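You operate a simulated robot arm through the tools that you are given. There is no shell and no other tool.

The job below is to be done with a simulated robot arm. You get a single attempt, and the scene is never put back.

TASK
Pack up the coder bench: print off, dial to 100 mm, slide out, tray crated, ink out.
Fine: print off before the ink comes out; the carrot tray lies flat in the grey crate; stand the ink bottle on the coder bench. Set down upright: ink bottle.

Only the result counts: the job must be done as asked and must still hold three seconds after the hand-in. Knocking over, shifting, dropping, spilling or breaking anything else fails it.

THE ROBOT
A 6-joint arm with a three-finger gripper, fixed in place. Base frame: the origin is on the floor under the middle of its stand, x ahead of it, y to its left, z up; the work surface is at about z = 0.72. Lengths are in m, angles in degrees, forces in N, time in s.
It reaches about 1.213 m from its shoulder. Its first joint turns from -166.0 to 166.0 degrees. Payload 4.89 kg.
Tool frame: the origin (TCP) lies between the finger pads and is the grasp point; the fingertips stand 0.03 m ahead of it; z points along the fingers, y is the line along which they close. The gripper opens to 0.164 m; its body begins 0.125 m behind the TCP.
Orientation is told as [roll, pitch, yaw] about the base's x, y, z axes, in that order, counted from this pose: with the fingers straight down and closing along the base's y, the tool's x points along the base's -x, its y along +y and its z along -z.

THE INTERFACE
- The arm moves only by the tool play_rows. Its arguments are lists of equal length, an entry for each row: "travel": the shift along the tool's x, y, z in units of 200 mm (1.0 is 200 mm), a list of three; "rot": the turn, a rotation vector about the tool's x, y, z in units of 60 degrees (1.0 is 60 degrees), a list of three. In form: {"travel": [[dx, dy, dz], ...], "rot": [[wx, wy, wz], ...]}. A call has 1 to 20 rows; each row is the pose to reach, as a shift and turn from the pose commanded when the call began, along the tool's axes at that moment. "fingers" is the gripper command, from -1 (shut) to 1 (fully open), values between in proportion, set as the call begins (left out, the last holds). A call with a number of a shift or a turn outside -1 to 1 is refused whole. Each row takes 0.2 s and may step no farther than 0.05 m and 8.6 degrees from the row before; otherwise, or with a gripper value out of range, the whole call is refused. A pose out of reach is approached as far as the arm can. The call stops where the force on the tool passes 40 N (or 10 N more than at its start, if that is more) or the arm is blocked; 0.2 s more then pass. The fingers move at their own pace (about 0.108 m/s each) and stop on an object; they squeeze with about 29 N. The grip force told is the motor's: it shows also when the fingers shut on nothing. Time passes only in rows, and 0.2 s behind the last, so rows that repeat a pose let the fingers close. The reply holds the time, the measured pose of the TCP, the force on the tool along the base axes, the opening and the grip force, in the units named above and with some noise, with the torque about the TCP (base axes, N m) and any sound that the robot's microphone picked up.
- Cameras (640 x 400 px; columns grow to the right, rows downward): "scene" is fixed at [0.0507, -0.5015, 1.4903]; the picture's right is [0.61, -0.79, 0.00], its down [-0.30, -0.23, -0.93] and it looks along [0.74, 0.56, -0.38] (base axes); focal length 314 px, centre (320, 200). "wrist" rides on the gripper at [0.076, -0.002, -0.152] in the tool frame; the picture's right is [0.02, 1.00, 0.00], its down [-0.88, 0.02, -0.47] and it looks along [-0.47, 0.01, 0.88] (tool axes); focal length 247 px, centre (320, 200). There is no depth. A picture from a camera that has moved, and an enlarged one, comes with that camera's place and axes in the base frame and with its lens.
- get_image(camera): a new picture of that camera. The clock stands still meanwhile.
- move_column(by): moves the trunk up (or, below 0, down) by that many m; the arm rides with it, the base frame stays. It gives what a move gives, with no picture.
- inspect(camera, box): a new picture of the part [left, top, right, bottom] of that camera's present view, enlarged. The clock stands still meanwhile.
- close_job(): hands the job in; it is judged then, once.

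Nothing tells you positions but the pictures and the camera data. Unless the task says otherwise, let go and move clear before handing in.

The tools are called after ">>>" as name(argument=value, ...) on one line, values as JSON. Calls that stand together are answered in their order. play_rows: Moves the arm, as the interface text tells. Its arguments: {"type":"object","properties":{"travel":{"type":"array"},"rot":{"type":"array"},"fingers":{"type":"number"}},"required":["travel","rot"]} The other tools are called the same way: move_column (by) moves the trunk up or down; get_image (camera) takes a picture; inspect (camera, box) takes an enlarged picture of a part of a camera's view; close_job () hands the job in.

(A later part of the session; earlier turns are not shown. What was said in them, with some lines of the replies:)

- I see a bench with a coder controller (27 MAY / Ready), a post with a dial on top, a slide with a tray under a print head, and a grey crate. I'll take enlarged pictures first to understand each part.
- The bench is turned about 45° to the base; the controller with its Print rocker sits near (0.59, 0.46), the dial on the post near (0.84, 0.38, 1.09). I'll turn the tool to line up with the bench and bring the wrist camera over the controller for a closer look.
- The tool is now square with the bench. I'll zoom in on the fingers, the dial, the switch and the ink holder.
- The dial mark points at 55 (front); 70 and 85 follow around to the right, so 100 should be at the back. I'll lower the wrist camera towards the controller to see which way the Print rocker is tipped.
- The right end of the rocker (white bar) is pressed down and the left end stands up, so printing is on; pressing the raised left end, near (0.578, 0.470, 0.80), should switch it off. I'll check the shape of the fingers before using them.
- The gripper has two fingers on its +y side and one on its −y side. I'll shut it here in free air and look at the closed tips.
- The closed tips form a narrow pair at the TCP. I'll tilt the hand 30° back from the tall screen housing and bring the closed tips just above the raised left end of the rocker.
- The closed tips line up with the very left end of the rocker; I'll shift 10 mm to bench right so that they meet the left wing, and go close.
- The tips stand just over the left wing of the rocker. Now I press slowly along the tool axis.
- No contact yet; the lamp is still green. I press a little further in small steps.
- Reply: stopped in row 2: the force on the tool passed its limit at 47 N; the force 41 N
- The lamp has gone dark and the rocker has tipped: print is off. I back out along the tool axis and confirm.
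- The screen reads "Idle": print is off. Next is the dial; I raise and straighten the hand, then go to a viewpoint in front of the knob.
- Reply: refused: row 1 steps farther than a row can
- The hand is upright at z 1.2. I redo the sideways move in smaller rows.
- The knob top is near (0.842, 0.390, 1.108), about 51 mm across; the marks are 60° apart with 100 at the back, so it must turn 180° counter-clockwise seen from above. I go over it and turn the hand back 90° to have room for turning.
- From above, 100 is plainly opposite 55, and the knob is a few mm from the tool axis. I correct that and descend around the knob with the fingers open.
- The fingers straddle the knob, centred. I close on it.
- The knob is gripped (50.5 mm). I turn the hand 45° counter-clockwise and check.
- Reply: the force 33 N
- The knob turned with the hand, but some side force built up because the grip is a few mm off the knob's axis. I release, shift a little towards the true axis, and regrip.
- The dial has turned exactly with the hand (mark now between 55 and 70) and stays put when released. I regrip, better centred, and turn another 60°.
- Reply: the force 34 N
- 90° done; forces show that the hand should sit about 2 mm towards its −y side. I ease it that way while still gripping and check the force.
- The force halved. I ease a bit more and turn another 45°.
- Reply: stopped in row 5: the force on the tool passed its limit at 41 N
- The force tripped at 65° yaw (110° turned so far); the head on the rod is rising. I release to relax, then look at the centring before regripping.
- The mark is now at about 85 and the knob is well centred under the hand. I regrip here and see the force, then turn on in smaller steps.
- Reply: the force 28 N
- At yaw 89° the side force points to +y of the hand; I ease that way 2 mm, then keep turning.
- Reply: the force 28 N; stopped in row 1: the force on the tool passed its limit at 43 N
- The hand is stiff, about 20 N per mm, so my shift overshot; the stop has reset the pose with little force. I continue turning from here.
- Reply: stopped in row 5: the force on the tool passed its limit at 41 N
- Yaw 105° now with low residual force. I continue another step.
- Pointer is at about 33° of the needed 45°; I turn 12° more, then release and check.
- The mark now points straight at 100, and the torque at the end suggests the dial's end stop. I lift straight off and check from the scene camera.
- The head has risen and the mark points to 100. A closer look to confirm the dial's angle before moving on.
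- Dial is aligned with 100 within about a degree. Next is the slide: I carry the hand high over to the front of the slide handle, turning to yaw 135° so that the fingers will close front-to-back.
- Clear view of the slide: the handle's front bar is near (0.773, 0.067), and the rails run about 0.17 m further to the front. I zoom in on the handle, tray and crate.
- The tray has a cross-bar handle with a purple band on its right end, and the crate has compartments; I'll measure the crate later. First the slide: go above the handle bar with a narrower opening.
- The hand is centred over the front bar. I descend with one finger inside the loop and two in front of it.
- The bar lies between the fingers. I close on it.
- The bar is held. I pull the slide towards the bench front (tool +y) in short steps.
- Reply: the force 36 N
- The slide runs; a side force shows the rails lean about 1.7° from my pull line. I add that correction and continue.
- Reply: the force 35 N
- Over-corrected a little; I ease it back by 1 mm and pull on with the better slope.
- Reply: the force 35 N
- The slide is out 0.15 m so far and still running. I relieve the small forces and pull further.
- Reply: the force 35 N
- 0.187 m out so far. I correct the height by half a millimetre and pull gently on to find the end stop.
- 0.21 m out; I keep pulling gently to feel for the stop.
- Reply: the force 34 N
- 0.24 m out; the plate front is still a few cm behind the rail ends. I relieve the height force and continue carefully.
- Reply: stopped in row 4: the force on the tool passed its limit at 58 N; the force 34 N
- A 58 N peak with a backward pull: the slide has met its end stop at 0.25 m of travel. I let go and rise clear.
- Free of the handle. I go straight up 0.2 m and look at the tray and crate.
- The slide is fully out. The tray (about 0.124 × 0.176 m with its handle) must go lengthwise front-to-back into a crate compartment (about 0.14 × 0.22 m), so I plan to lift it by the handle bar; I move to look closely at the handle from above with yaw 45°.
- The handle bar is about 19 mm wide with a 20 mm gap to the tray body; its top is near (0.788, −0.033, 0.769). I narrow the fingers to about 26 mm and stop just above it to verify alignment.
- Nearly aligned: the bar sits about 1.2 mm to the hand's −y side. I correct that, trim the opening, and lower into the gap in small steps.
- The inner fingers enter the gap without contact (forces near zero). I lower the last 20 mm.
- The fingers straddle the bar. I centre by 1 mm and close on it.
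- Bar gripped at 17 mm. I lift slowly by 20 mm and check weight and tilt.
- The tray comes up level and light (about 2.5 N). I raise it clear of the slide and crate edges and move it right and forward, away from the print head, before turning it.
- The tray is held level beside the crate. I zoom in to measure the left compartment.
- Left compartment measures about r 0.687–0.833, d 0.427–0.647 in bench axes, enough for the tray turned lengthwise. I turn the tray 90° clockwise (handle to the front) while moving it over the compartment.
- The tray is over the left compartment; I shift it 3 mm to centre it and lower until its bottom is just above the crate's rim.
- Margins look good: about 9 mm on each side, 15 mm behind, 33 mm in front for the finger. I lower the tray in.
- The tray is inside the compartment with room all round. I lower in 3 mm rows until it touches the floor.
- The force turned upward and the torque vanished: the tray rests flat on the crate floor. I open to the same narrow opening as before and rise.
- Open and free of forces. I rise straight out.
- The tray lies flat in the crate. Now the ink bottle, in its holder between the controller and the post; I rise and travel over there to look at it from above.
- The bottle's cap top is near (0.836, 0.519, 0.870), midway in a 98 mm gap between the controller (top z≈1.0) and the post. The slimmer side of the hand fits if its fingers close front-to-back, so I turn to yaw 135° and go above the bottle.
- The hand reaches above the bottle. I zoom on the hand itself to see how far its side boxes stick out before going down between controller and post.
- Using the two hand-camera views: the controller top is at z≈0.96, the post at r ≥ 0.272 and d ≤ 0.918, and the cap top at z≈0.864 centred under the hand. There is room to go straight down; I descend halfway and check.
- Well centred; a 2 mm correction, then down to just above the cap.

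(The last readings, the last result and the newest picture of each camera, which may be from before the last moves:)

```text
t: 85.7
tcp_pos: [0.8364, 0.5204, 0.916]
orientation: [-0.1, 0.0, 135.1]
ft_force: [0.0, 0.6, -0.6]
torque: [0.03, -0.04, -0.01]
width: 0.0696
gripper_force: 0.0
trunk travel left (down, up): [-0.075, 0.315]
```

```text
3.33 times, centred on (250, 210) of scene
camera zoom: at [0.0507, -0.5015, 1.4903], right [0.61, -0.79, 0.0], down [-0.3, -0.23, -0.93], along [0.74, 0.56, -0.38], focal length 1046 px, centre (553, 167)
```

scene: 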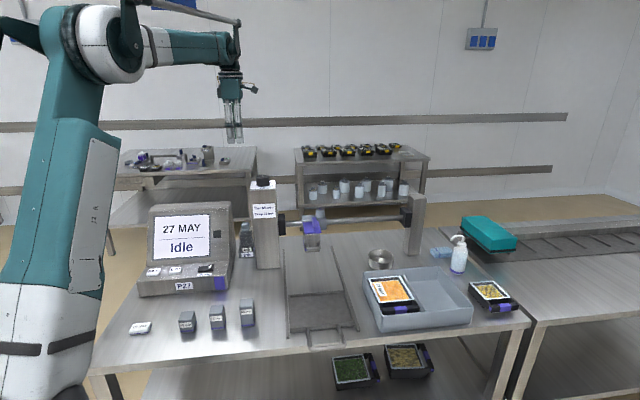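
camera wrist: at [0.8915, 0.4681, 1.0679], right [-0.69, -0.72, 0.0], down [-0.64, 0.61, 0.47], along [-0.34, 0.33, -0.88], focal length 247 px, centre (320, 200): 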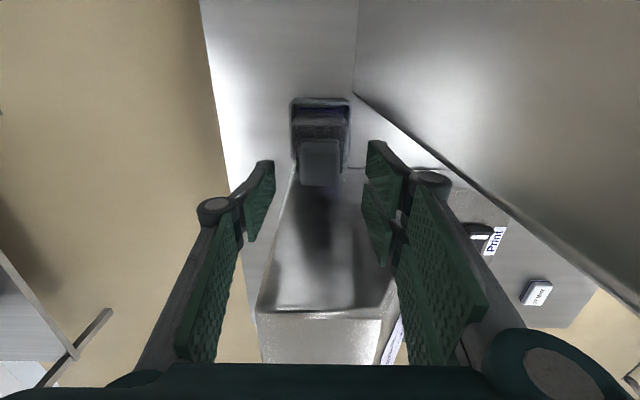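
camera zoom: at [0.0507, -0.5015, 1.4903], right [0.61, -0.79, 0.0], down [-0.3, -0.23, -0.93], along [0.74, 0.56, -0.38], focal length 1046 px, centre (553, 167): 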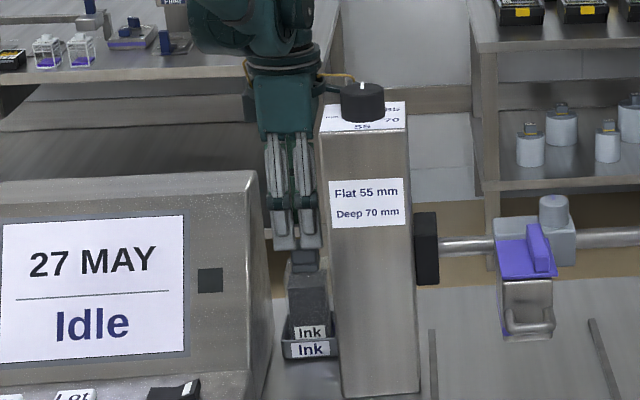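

Centred on the cap. I go down the last 49 mm so the pads sit around the cap, then look.

>>> play_rows(travel=[[0, 0, 0.08], [0, 0, 0.16], [0, 0, 0.21], [0, 0, 0.245]], rot=[[0, 0, 0], [0, 0, 0], [0, 0, 0], [0, 0, 0]])

>>> get_image(camera="wrist")

>>> inspect(camera="scene", box=[215, 190, 285, 270])

```text
t: 86.7
tcp_pos: [0.8368, 0.5183, 0.8664]
orientation: [-0.1, 0.0, 135.1]
ft_force: [-0.2, 0.2, 0.2]
torque: [0.02, -0.04, 0.02]
width: 0.0696
gripper_force: 0.0
trunk travel left (down, up): [-0.075, 0.315]
```

```text
taken
camera wrist: at [0.8931, 0.4662, 1.0184], right [-0.69, -0.72, 0.0], down [-0.64, 0.61, 0.47], along [-0.34, 0.33, -0.88], focal length 247 px, centre (320, 200)
```

wrist: 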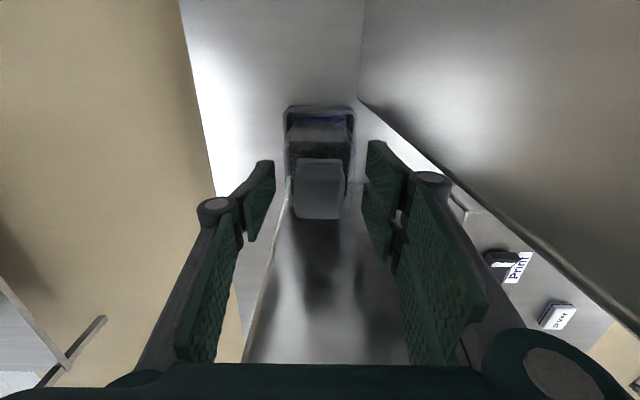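

```text
5.00 times, centred on (250, 230) of scene
camera zoom: at [0.0507, -0.5015, 1.4903], right [0.61, -0.79, 0.0], down [-0.3, -0.23, -0.93], along [0.74, 0.56, -0.38], focal length 1568 px, centre (670, 50)
```

zoom: 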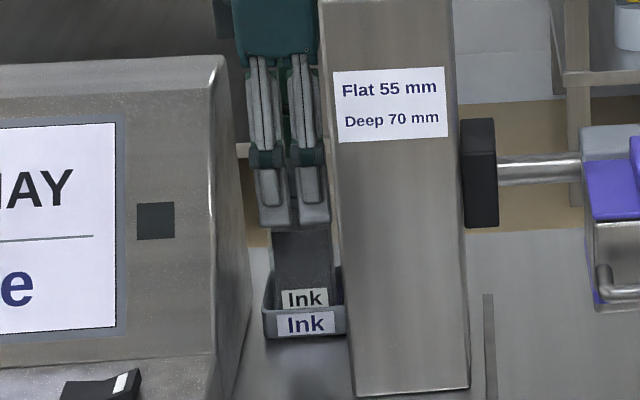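

The pads surround the cap with the tips at the shoulder. I close.

>>> play_rows(travel=[[0, 0, 0], [0, 0, 0], [0, 0, 0], [0, 0, 0]], rot=[[0, 0, 0], [0, 0, 0], [0, 0, 0], [0, 0, 0]], fingers=-1)

>>> get_image(camera="wrist")

```text
t: 87.7
tcp_pos: [0.8383, 0.5186, 0.8673]
orientation: [0.1, 0.1, 135.1]
ft_force: [0.2, 0.2, -0.3]
torque: [-0.04, -0.07, 0.02]
width: 0.0558
gripper_force: 29.0
trunk travel left (down, up): [-0.075, 0.315]
```

```text
taken
camera wrist: at [0.8932, 0.4663, 1.0183], right [-0.69, -0.72, 0.0], down [-0.64, 0.61, 0.47], along [-0.34, 0.33, -0.88], focal length 247 px, centre (320, 200)
```

wrist: 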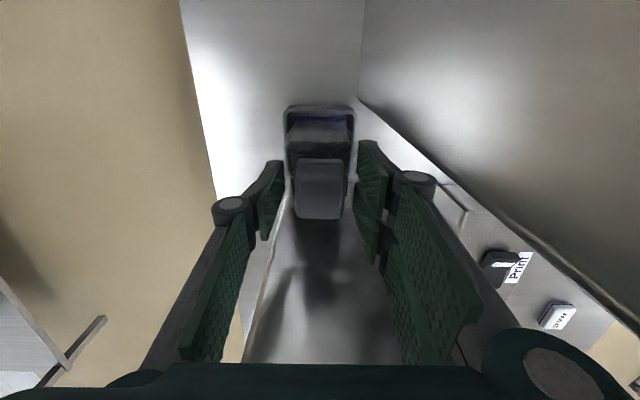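

The opening stopped at 56 mm: the tips hold the bottle's shoulders, not the cap, by only a few mm. I reopen, go about 27 mm lower for a proper hold on the body, watching the clearances.

>>> play_rows(travel=[[0, 0, 0], [0, 0, 0], [0, 0, 0.03], [0, 0, 0.06], [0, 0, 0.1], [0, 0, 0.135]], rot=[[0, 0, 0], [0, 0, 0], [0, 0, 0], [0, 0, 0], [0, 0, 0], [0, 0, 0]], fingers=-0.12)

>>> get_image(camera="wrist")

>>> inspect(camera="scene", box=[215, 170, 295, 260])

```text
t: 89.1
tcp_pos: [0.8371, 0.5188, 0.8408]
orientation: [-0.1, -0.1, 135.1]
ft_force: [-0.8, -0.6, -0.5]
torque: [0.0, -0.04, 0.0]
width: 0.0723
gripper_force: 0.2
trunk travel left (down, up): [-0.075, 0.315]
```

```text
taken
camera wrist: at [0.8931, 0.4658, 0.9915], right [-0.69, -0.72, 0.0], down [-0.64, 0.61, 0.47], along [-0.34, 0.33, -0.88], focal length 247 px, centre (320, 200)
```

wrist: 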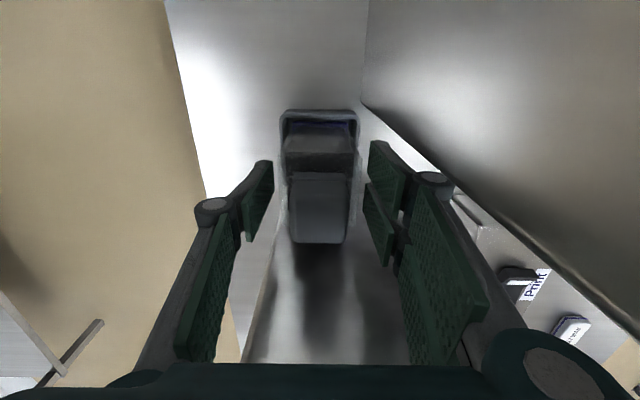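

```text
4.44 times, centred on (255, 215) of scene
camera zoom: at [0.0507, -0.5015, 1.4903], right [0.61, -0.79, 0.0], down [-0.3, -0.23, -0.93], along [0.74, 0.56, -0.38], focal length 1394 px, centre (609, 133)
```

zoom: 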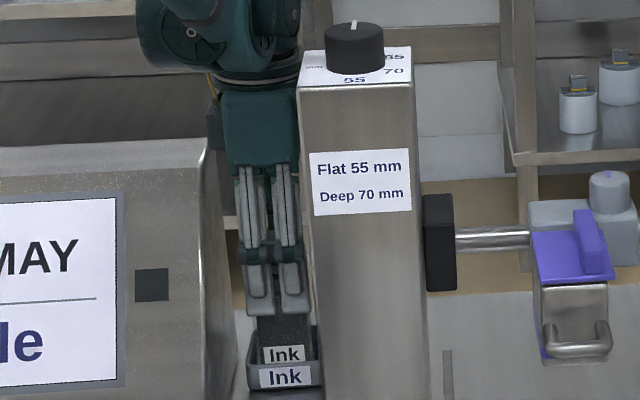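

Tips are now well down on the body, no contact. I close again.

>>> play_rows(travel=[[0, 0, 0], [0, 0, 0], [0, 0, 0], [0, 0, 0]], rot=[[0, 0, 0], [0, 0, 0], [0, 0, 0], [0, 0, 0]], fingers=-1)

>>> play_rows(travel=[[0, 0, -0.02], [0, 0, -0.05], [0, 0, -0.1], [0, 0, -0.15]], rot=[[0, 0, 0], [0, 0, 0], [0, 0, 0], [0, 0, 0]])

>>> get_image(camera="wrist")

>>> inspect(camera="scene", box=[215, 170, 295, 270])

```text
t: 90.1
tcp_pos: [0.8385, 0.5185, 0.8392]
orientation: [0.0, 0.0, 135.1]
ft_force: [-0.4, -0.5, -0.4]
torque: [-0.12, 0.09, 0.0]
width: 0.0557
gripper_force: 29.1
trunk travel left (down, up): [-0.075, 0.315]
```

```text
t: 91.1
tcp_pos: [0.8358, 0.5191, 0.8695]
orientation: [0.0, 0.1, 135.1]
ft_force: [-0.3, 0.4, -3.8]
torque: [-0.01, 0.04, 0.02]
width: 0.0555
gripper_force: 28.9
trunk travel left (down, up): [-0.075, 0.315]
```

```text
taken
camera wrist: at [0.8922, 0.4667, 1.0218], right [-0.69, -0.72, 0.0], down [-0.64, 0.61, 0.47], along [-0.34, 0.33, -0.88], focal length 247 px, centre (320, 200)
```

wrist: 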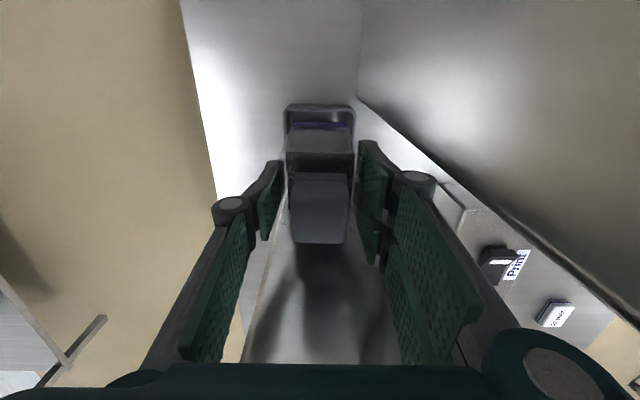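

```text
4.00 times, centred on (255, 220) of scene
camera zoom: at [0.0507, -0.5015, 1.4903], right [0.61, -0.79, 0.0], down [-0.3, -0.23, -0.93], along [0.74, 0.56, -0.38], focal length 1255 px, centre (580, 120)
```

zoom: 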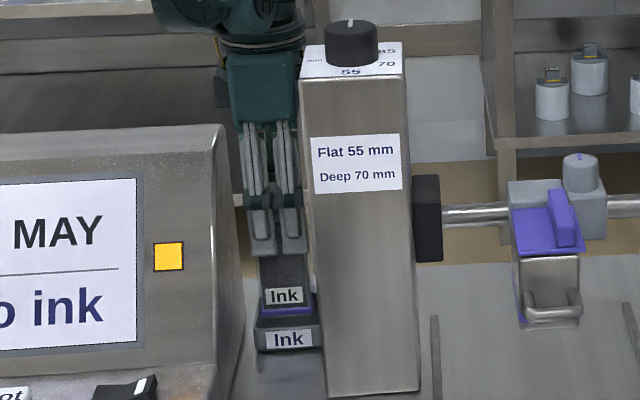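

The bottle comes out of its holder upright (the screen now says "No ink", after print was already off). I lift it straight up past the post.

>>> play_rows(travel=[[0, 0, -0.12], [0, 0, -0.24], [0, 0, -0.36], [0, 0, -0.48], [0, 0, -0.6], [0, 0, -0.72], [0, 0, -0.84], [0, 0, -0.96], [0, 0, -1.0]], rot=[[0, 0, 0], [0, 0, 0], [0, 0, 0], [0, 0, 0], [0, 0, 0], [0, 0, 0], [0, 0, 0], [0, 0, 0], [0, 0, 0]])

>>> play_rows(travel=[[0, 0, -0.12], [0, 0, -0.24], [0, 0, -0.36], [0, 0, -0.48], [0, 0, -0.6], [0, 0, -0.72], [0, 0, -0.84], [0, 0, -0.96], [0, 0, -1.0]], rot=[[0, 0, 0], [0, 0, 0], [0, 0, 0], [0, 0, 0], [0, 0, 0], [0, 0, 0], [0, 0, 0], [0, 0, 0], [0, 0, 0]])

>>> get_image(camera="scene")

>>> inspect(camera="scene", box=[195, 60, 305, 200])

```text
t: 93.1
tcp_pos: [0.8382, 0.5184, 1.0705]
orientation: [0.0, -0.1, 135.2]
ft_force: [0.1, -0.1, -3.9]
torque: [-0.05, -0.01, 0.0]
width: 0.0554
gripper_force: 29.6
trunk travel left (down, up): [-0.075, 0.315]
```

```text
t: 95.1
tcp_pos: [0.8376, 0.52, 1.2715]
orientation: [0.0, 0.0, 135.1]
ft_force: [0.1, -0.3, -3.3]
torque: [-0.02, 0.02, 0.03]
width: 0.0557
gripper_force: 28.3
trunk travel left (down, up): [-0.075, 0.315]
```

```text
taken
```

scene: 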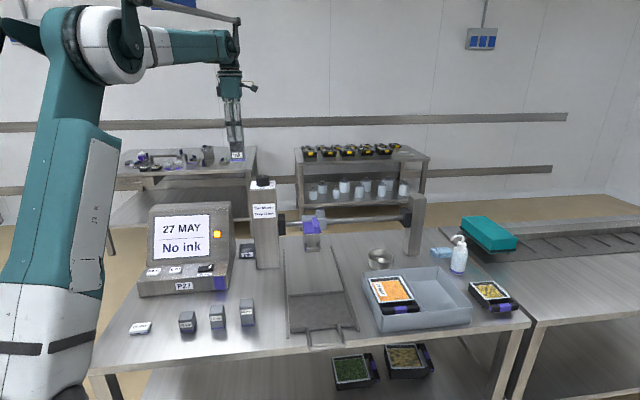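

```text
2.86 times, centred on (250, 130) of scene
camera zoom: at [0.0507, -0.5015, 1.4903], right [0.61, -0.79, 0.0], down [-0.3, -0.23, -0.93], along [0.74, 0.56, -0.38], focal length 896 px, centre (520, 400)
```

zoom: 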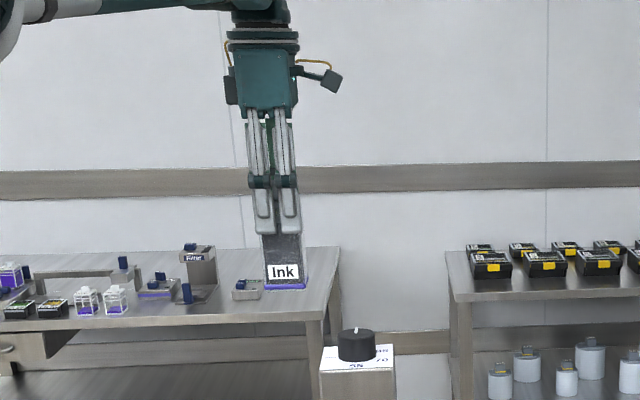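

The bottle hangs upright, well above the post. I move it forward to the clear area between the controller and the slide.

>>> play_rows(travel=[[0, 0.1, 0], [0, 0.22, 0], [0, 0.36, 0], [0, 0.5, 0], [0, 0.64, 0], [0, 0.78, 0], [0, 0.9, 0], [0, 1.0, 0]], rot=[[0, 0, 0], [0, 0, 0], [0, 0, 0], [0, 0, 0], [0, 0, 0], [0, 0, 0], [0, 0, 0], [0, 0, 0]])

>>> play_rows(travel=[[0.1, 0.1, 0], [0.2, 0.22, 0], [0.3, 0.35, 0], [0.3, 0.35, 0.1], [0.3, 0.35, 0.22], [0.3, 0.35, 0.34], [0.3, 0.35, 0.46], [0.3, 0.35, 0.6], [0.3, 0.35, 0.75], [0.3, 0.35, 0.9], [0.3, 0.35, 1.0]], rot=[[0, 0, 0], [0, 0, 0], [0, 0, 0], [0, 0, 0], [0, 0, 0], [0, 0, 0], [0, 0, 0], [0, 0, 0], [0, 0, 0], [0, 0, 0], [0, 0, 0]])

>>> get_image(camera="scene")

>>> get_image(camera="wrist")

```text
t: 96.9
tcp_pos: [0.697, 0.3776, 1.2702]
orientation: [0.0, 0.0, 135.1]
ft_force: [0.1, 0.5, -4.4]
torque: [-0.06, 0.09, -0.03]
width: 0.0557
gripper_force: 29.2
trunk travel left (down, up): [-0.075, 0.315]
```

```text
t: 99.3
tcp_pos: [0.6874, 0.2842, 1.0718]
orientation: [-0.1, 0.1, 135.1]
ft_force: [0.6, -1.0, -3.5]
torque: [0.02, -0.1, 0.0]
width: 0.0555
gripper_force: 28.8
trunk travel left (down, up): [-0.075, 0.315]
```

```text
taken
```

scene: 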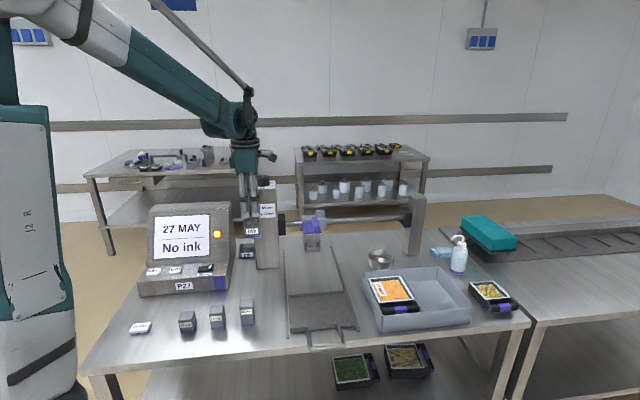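

```text
taken
camera wrist: at [0.7429, 0.2319, 1.2224], right [-0.69, -0.72, 0.0], down [-0.64, 0.61, 0.47], along [-0.34, 0.33, -0.88], focal length 247 px, centre (320, 200)
```

wrist: 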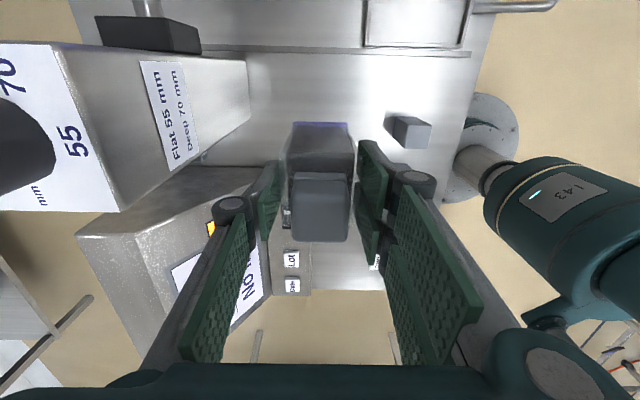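

The spot below (bench r≈0.285, d≈0.69) is free, between controller, post and slide. I lower the bottle to about 4 cm above the bench.

>>> play_rows(travel=[[0, 0, 0.12], [0, 0, 0.24], [0, 0, 0.36], [0, 0, 0.48], [0, 0, 0.6], [0, 0, 0.72], [0, 0, 0.84], [0, 0, 0.95], [0, 0, 1.0]], rot=[[0, 0, 0], [0, 0, 0], [0, 0, 0], [0, 0, 0], [0, 0, 0], [0, 0, 0], [0, 0, 0], [0, 0, 0], [0, 0, 0]])

>>> inspect(camera="scene", box=[190, 180, 310, 330])

>>> get_image(camera="wrist")

```text
t: 101.3
tcp_pos: [0.6897, 0.2844, 0.8727]
orientation: [0.0, -0.1, 135.1]
ft_force: [0.6, 0.4, -3.5]
torque: [0.03, -0.04, 0.02]
width: 0.0554
gripper_force: 29.0
trunk travel left (down, up): [-0.075, 0.315]
```

```text
2.67 times, centred on (250, 255) of scene
camera zoom: at [0.0507, -0.5015, 1.4903], right [0.61, -0.79, 0.0], down [-0.3, -0.23, -0.93], along [0.74, 0.56, -0.38], focal length 836 px, centre (507, 53)
```

zoom: 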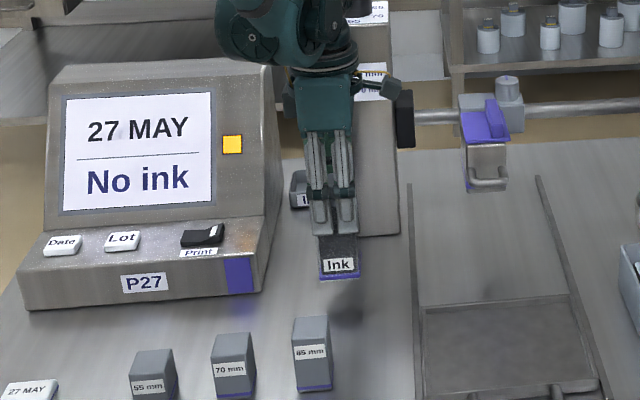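

```text
taken
camera wrist: at [0.7448, 0.2321, 1.0238], right [-0.69, -0.72, 0.0], down [-0.64, 0.61, 0.47], along [-0.34, 0.33, -0.88], focal length 247 px, centre (320, 200)
```

wrist: 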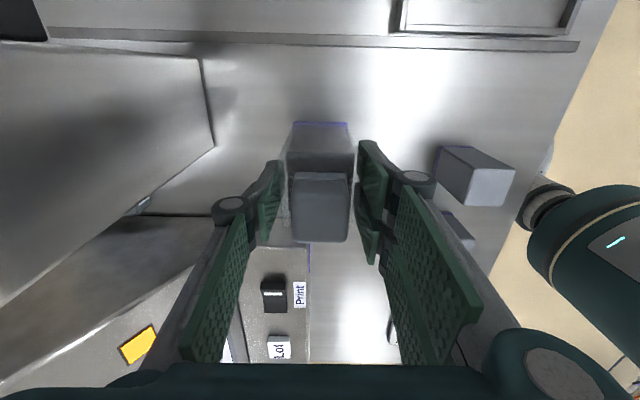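

All clear around it. I lower slowly until the bottle touches the bench.

>>> play_rows(travel=[[0, 0, 0.03], [0, 0, 0.07], [0, 0, 0.11], [0, 0, 0.14]], rot=[[0, 0, 0], [0, 0, 0], [0, 0, 0], [0, 0, 0]])

>>> play_rows(travel=[[0, 0, 0.01], [0, 0, 0.02], [0, 0, 0.03]], rot=[[0, 0, 0], [0, 0, 0], [0, 0, 0]])

>>> inspect(camera="scene", box=[220, 220, 310, 320])

```text
t: 102.3
tcp_pos: [0.6895, 0.2852, 0.8438]
orientation: [0.1, 0.0, 135.1]
ft_force: [0.8, -0.4, -3.1]
torque: [0.02, -0.03, -0.03]
width: 0.0553
gripper_force: 29.3
trunk travel left (down, up): [-0.075, 0.315]
```

```text
t: 103.1
tcp_pos: [0.6906, 0.286, 0.8371]
orientation: [0.0, 0.0, 135.1]
ft_force: [-1.3, 0.3, -2.7]
torque: [-0.04, -0.02, 0.0]
width: 0.0556
gripper_force: 29.1
trunk travel left (down, up): [-0.075, 0.315]
```

```text
4.00 times, centred on (265, 270) of scene
camera zoom: at [0.0507, -0.5015, 1.4903], right [0.61, -0.79, 0.0], down [-0.3, -0.23, -0.93], along [0.74, 0.56, -0.38], focal length 1255 px, centre (540, -80)
```

zoom: 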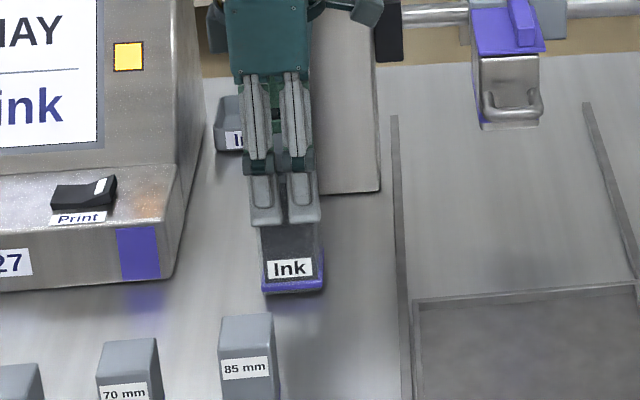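

Not in contact yet (still carrying about 3 N); a few mm more in 2 mm rows.

>>> play_rows(travel=[[0, 0, 0.01], [0, 0, 0.02]], rot=[[0, 0, 0], [0, 0, 0]])

```text
t: 103.7
tcp_pos: [0.6887, 0.2845, 0.8334]
orientation: [0.0, 0.0, 135.0]
ft_force: [6.3, 1.2, 24.5]
torque: [0.12, -0.05, 0.01]
width: 0.056
gripper_force: 28.7
trunk travel left (down, up): [-0.075, 0.315]
```

The bottle stands on the bench (24 N contact). I ease off 1 mm and open the fingers.

>>> play_rows(travel=[[0, 0, -0.005], [0, 0, -0.005]], rot=[[0, 0, 0], [0, 0, 0]])

>>> play_rows(travel=[[0, 0, 0], [0, 0, 0], [0, 0, 0]], rot=[[0, 0, 0], [0, 0, 0], [0, 0, 0]], fingers=0.1)

>>> get_image(camera="wrist")

>>> inspect(camera="scene", box=[220, 220, 310, 320])

```text
t: 104.3
tcp_pos: [0.6896, 0.2855, 0.8339]
orientation: [0.0, 0.0, 135.2]
ft_force: [10.2, 1.8, 25.2]
torque: [0.01, -0.53, 0.02]
width: 0.0558
gripper_force: 29.2
trunk travel left (down, up): [-0.075, 0.315]
```

```text
t: 105.1
tcp_pos: [0.6902, 0.2856, 0.8331]
orientation: [0.1, 0.1, 135.1]
ft_force: [0.2, 0.7, 0.9]
torque: [-0.03, 0.01, 0.02]
width: 0.09
gripper_force: 0.1
trunk travel left (down, up): [-0.075, 0.315]
```

```text
taken
camera wrist: at [0.7448, 0.2327, 0.9846], right [-0.69, -0.72, 0.0], down [-0.64, 0.61, 0.47], along [-0.34, 0.33, -0.88], focal length 247 px, centre (320, 200)
```

wrist: 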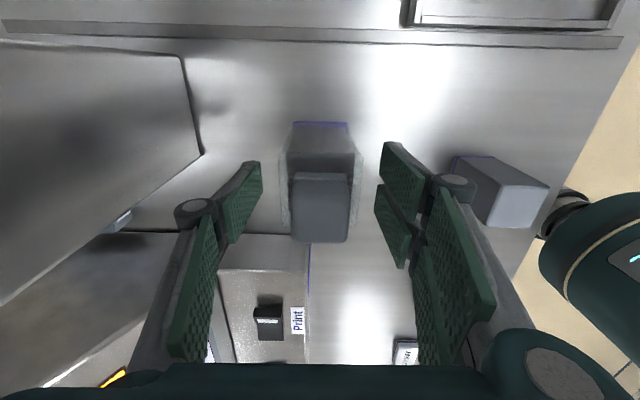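

```text
4.00 times, centred on (265, 270) of scene
camera zoom: at [0.0507, -0.5015, 1.4903], right [0.61, -0.79, 0.0], down [-0.3, -0.23, -0.93], along [0.74, 0.56, -0.38], focal length 1255 px, centre (540, -80)
```

zoom: 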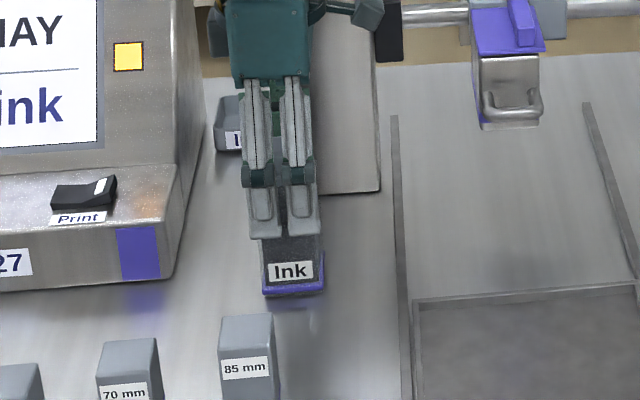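

The bottle stands upright, fingers clear on both sides. I rise straight up and away.

>>> play_rows(travel=[[0, 0, -0.08], [0, 0, -0.2], [0, 0, -0.35], [0, 0, -0.5], [0, 0, -0.7], [0, 0, -0.9], [0, 0, -1.0]], rot=[[0, 0, 0], [0, 0, 0], [0, 0, 0], [0, 0, 0], [0, 0, 0], [0, 0, 0], [0, 0, 0]])

>>> play_rows(travel=[[0, 0, -0.2], [0, 0, -0.4], [0, 0, -0.6], [0, 0, -0.8], [0, 0, -1.0]], rot=[[0, 0, 0], [0, 0, 0], [0, 0, 0], [0, 0, 0], [0, 0, 0]])

>>> get_image(camera="scene")

>>> get_image(camera="wrist")

>>> inspect(camera="scene", box=[130, 170, 290, 340])

>>> inspect(camera="scene", box=[270, 200, 500, 360])

```text
t: 106.7
tcp_pos: [0.6909, 0.2834, 1.0351]
orientation: [0.0, 0.0, 135.0]
ft_force: [0.1, 1.0, -0.1]
torque: [-0.04, 0.05, 0.0]
width: 0.09
gripper_force: 0.0
trunk travel left (down, up): [-0.075, 0.315]
```

```text
t: 107.9
tcp_pos: [0.6893, 0.2857, 1.233]
orientation: [0.1, 0.1, 135.1]
ft_force: [0.0, 0.3, 0.3]
torque: [-0.05, 0.1, 0.0]
width: 0.0901
gripper_force: 0.0
trunk travel left (down, up): [-0.075, 0.315]
```

```text
taken
```

scene: 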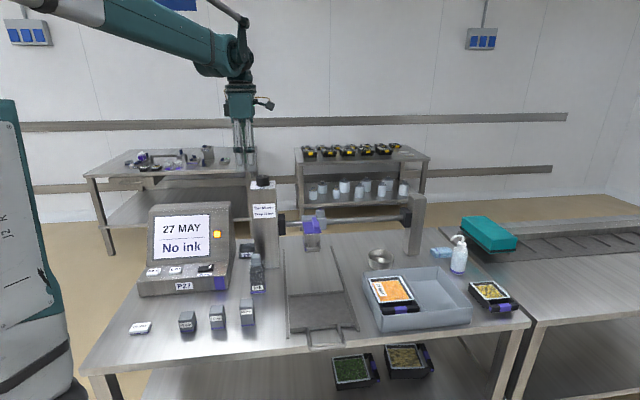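

```text
taken
camera wrist: at [0.7444, 0.2322, 1.3835], right [-0.69, -0.72, 0.0], down [-0.64, 0.61, 0.47], along [-0.34, 0.33, -0.88], focal length 247 px, centre (320, 200)
```

wrist: 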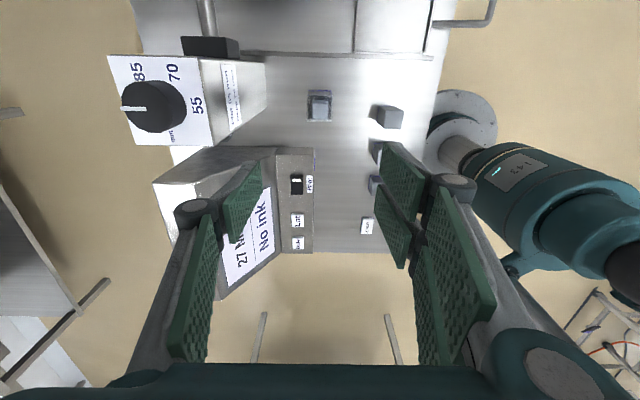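

```text
2.35 times, centred on (210, 255) of scene
camera zoom: at [0.0507, -0.5015, 1.4903], right [0.61, -0.79, 0.0], down [-0.3, -0.23, -0.93], along [0.74, 0.56, -0.38], focal length 738 px, centre (579, 71)
```

zoom: 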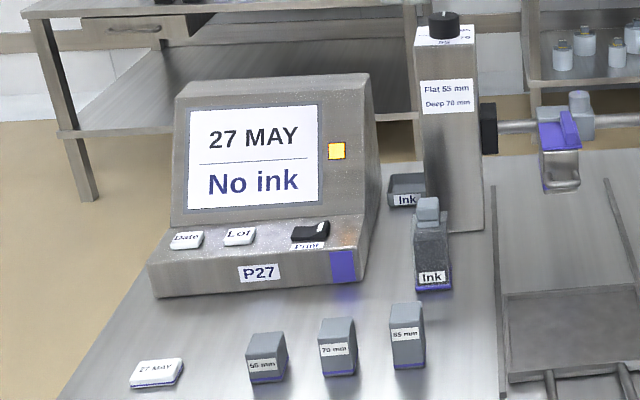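

```text
2.50 times, centred on (385, 280) of scene
camera zoom: at [0.0507, -0.5015, 1.4903], right [0.61, -0.79, 0.0], down [-0.3, -0.23, -0.93], along [0.74, 0.56, -0.38], focal length 784 px, centre (158, 0)
```

zoom: 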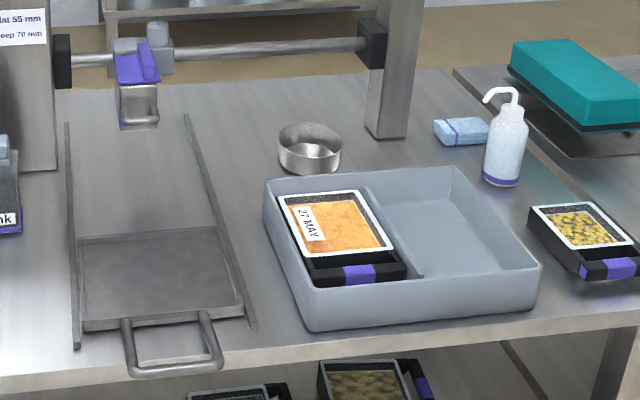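

Everything seems in place. One last close look at the dial and rocker before handing in.

>>> inspect(camera="wrist", box=[100, 40, 340, 210])

>>> inspect(camera="scene", box=[145, 255, 240, 300])

>>> inspect(camera="scene", box=[240, 170, 300, 205])

```text
2.35 times, centred on (220, 125) of wrist
camera zoom: at [0.7444, 0.2322, 1.3835], right [-0.69, -0.72, 0.0], down [-0.64, 0.61, 0.47], along [-0.34, 0.33, -0.88], focal length 581 px, centre (555, 376)
```

zoom: 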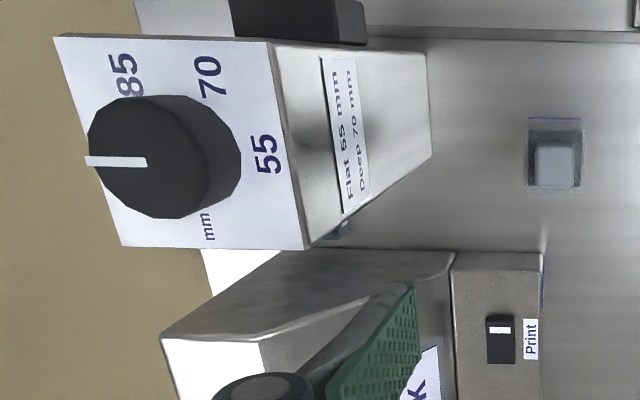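

```text
6.74 times, centred on (192, 278) of scene
camera zoom: at [0.0507, -0.5015, 1.4903], right [0.61, -0.79, 0.0], down [-0.3, -0.23, -0.93], along [0.74, 0.56, -0.38], focal length 2113 px, centre (1179, -322)
```

zoom: 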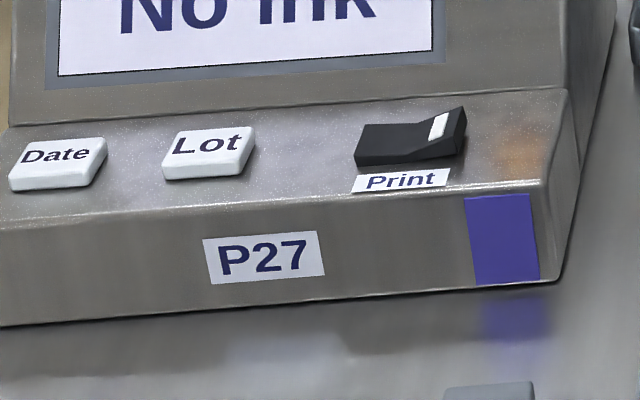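

```text
10.67 times, centred on (270, 188) of scene
camera zoom: at [0.0507, -0.5015, 1.4903], right [0.61, -0.79, 0.0], down [-0.3, -0.23, -0.93], along [0.74, 0.56, -0.38], focal length 3346 px, centre (853, 333)
```

zoom: 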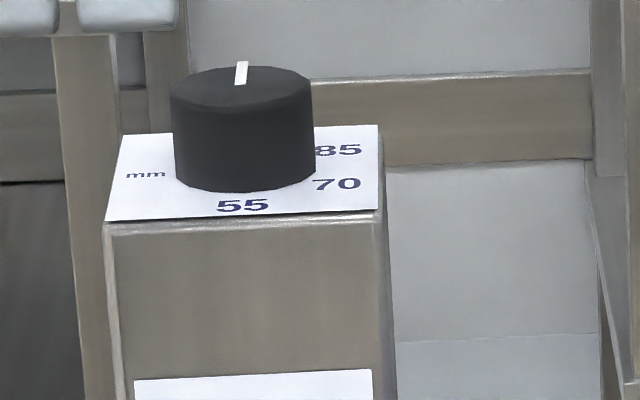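

The rocker is on its off side, the dial mark points straight back at 100, and the slide is pulled out to its stop. The carrot tray lies flat in the grey crate, and the ink bottle stands upright on the coder bench with the hand well clear. I hand the job in.

>>> close_job()

```text
The job is handed in.
```

The coder bench is packed up and the job is handed in. I haven't seen the verdict.

- **Print:** the rocker is on its off side. The screen went from "Ready" to "Idle" before I touched the ink.
- **Dial:** turned from 55 to 100 mm. The mark lines up with 100 to within about a degree, and the print head rose with it.
- **Slide:** pulled out about 0.25 m, where a sharp rise in pull force showed it had met its end stop.
- **Carrot tray:** lies flat in the left compartment of the grey crate, handle to the front.
- **Ink bottle:** stands upright on the coder bench, between the controller and the slide. The screen now reads "No ink".

In the last pictures nothing else was knocked over or moved, and the hand was empty and well clear before I handed in.
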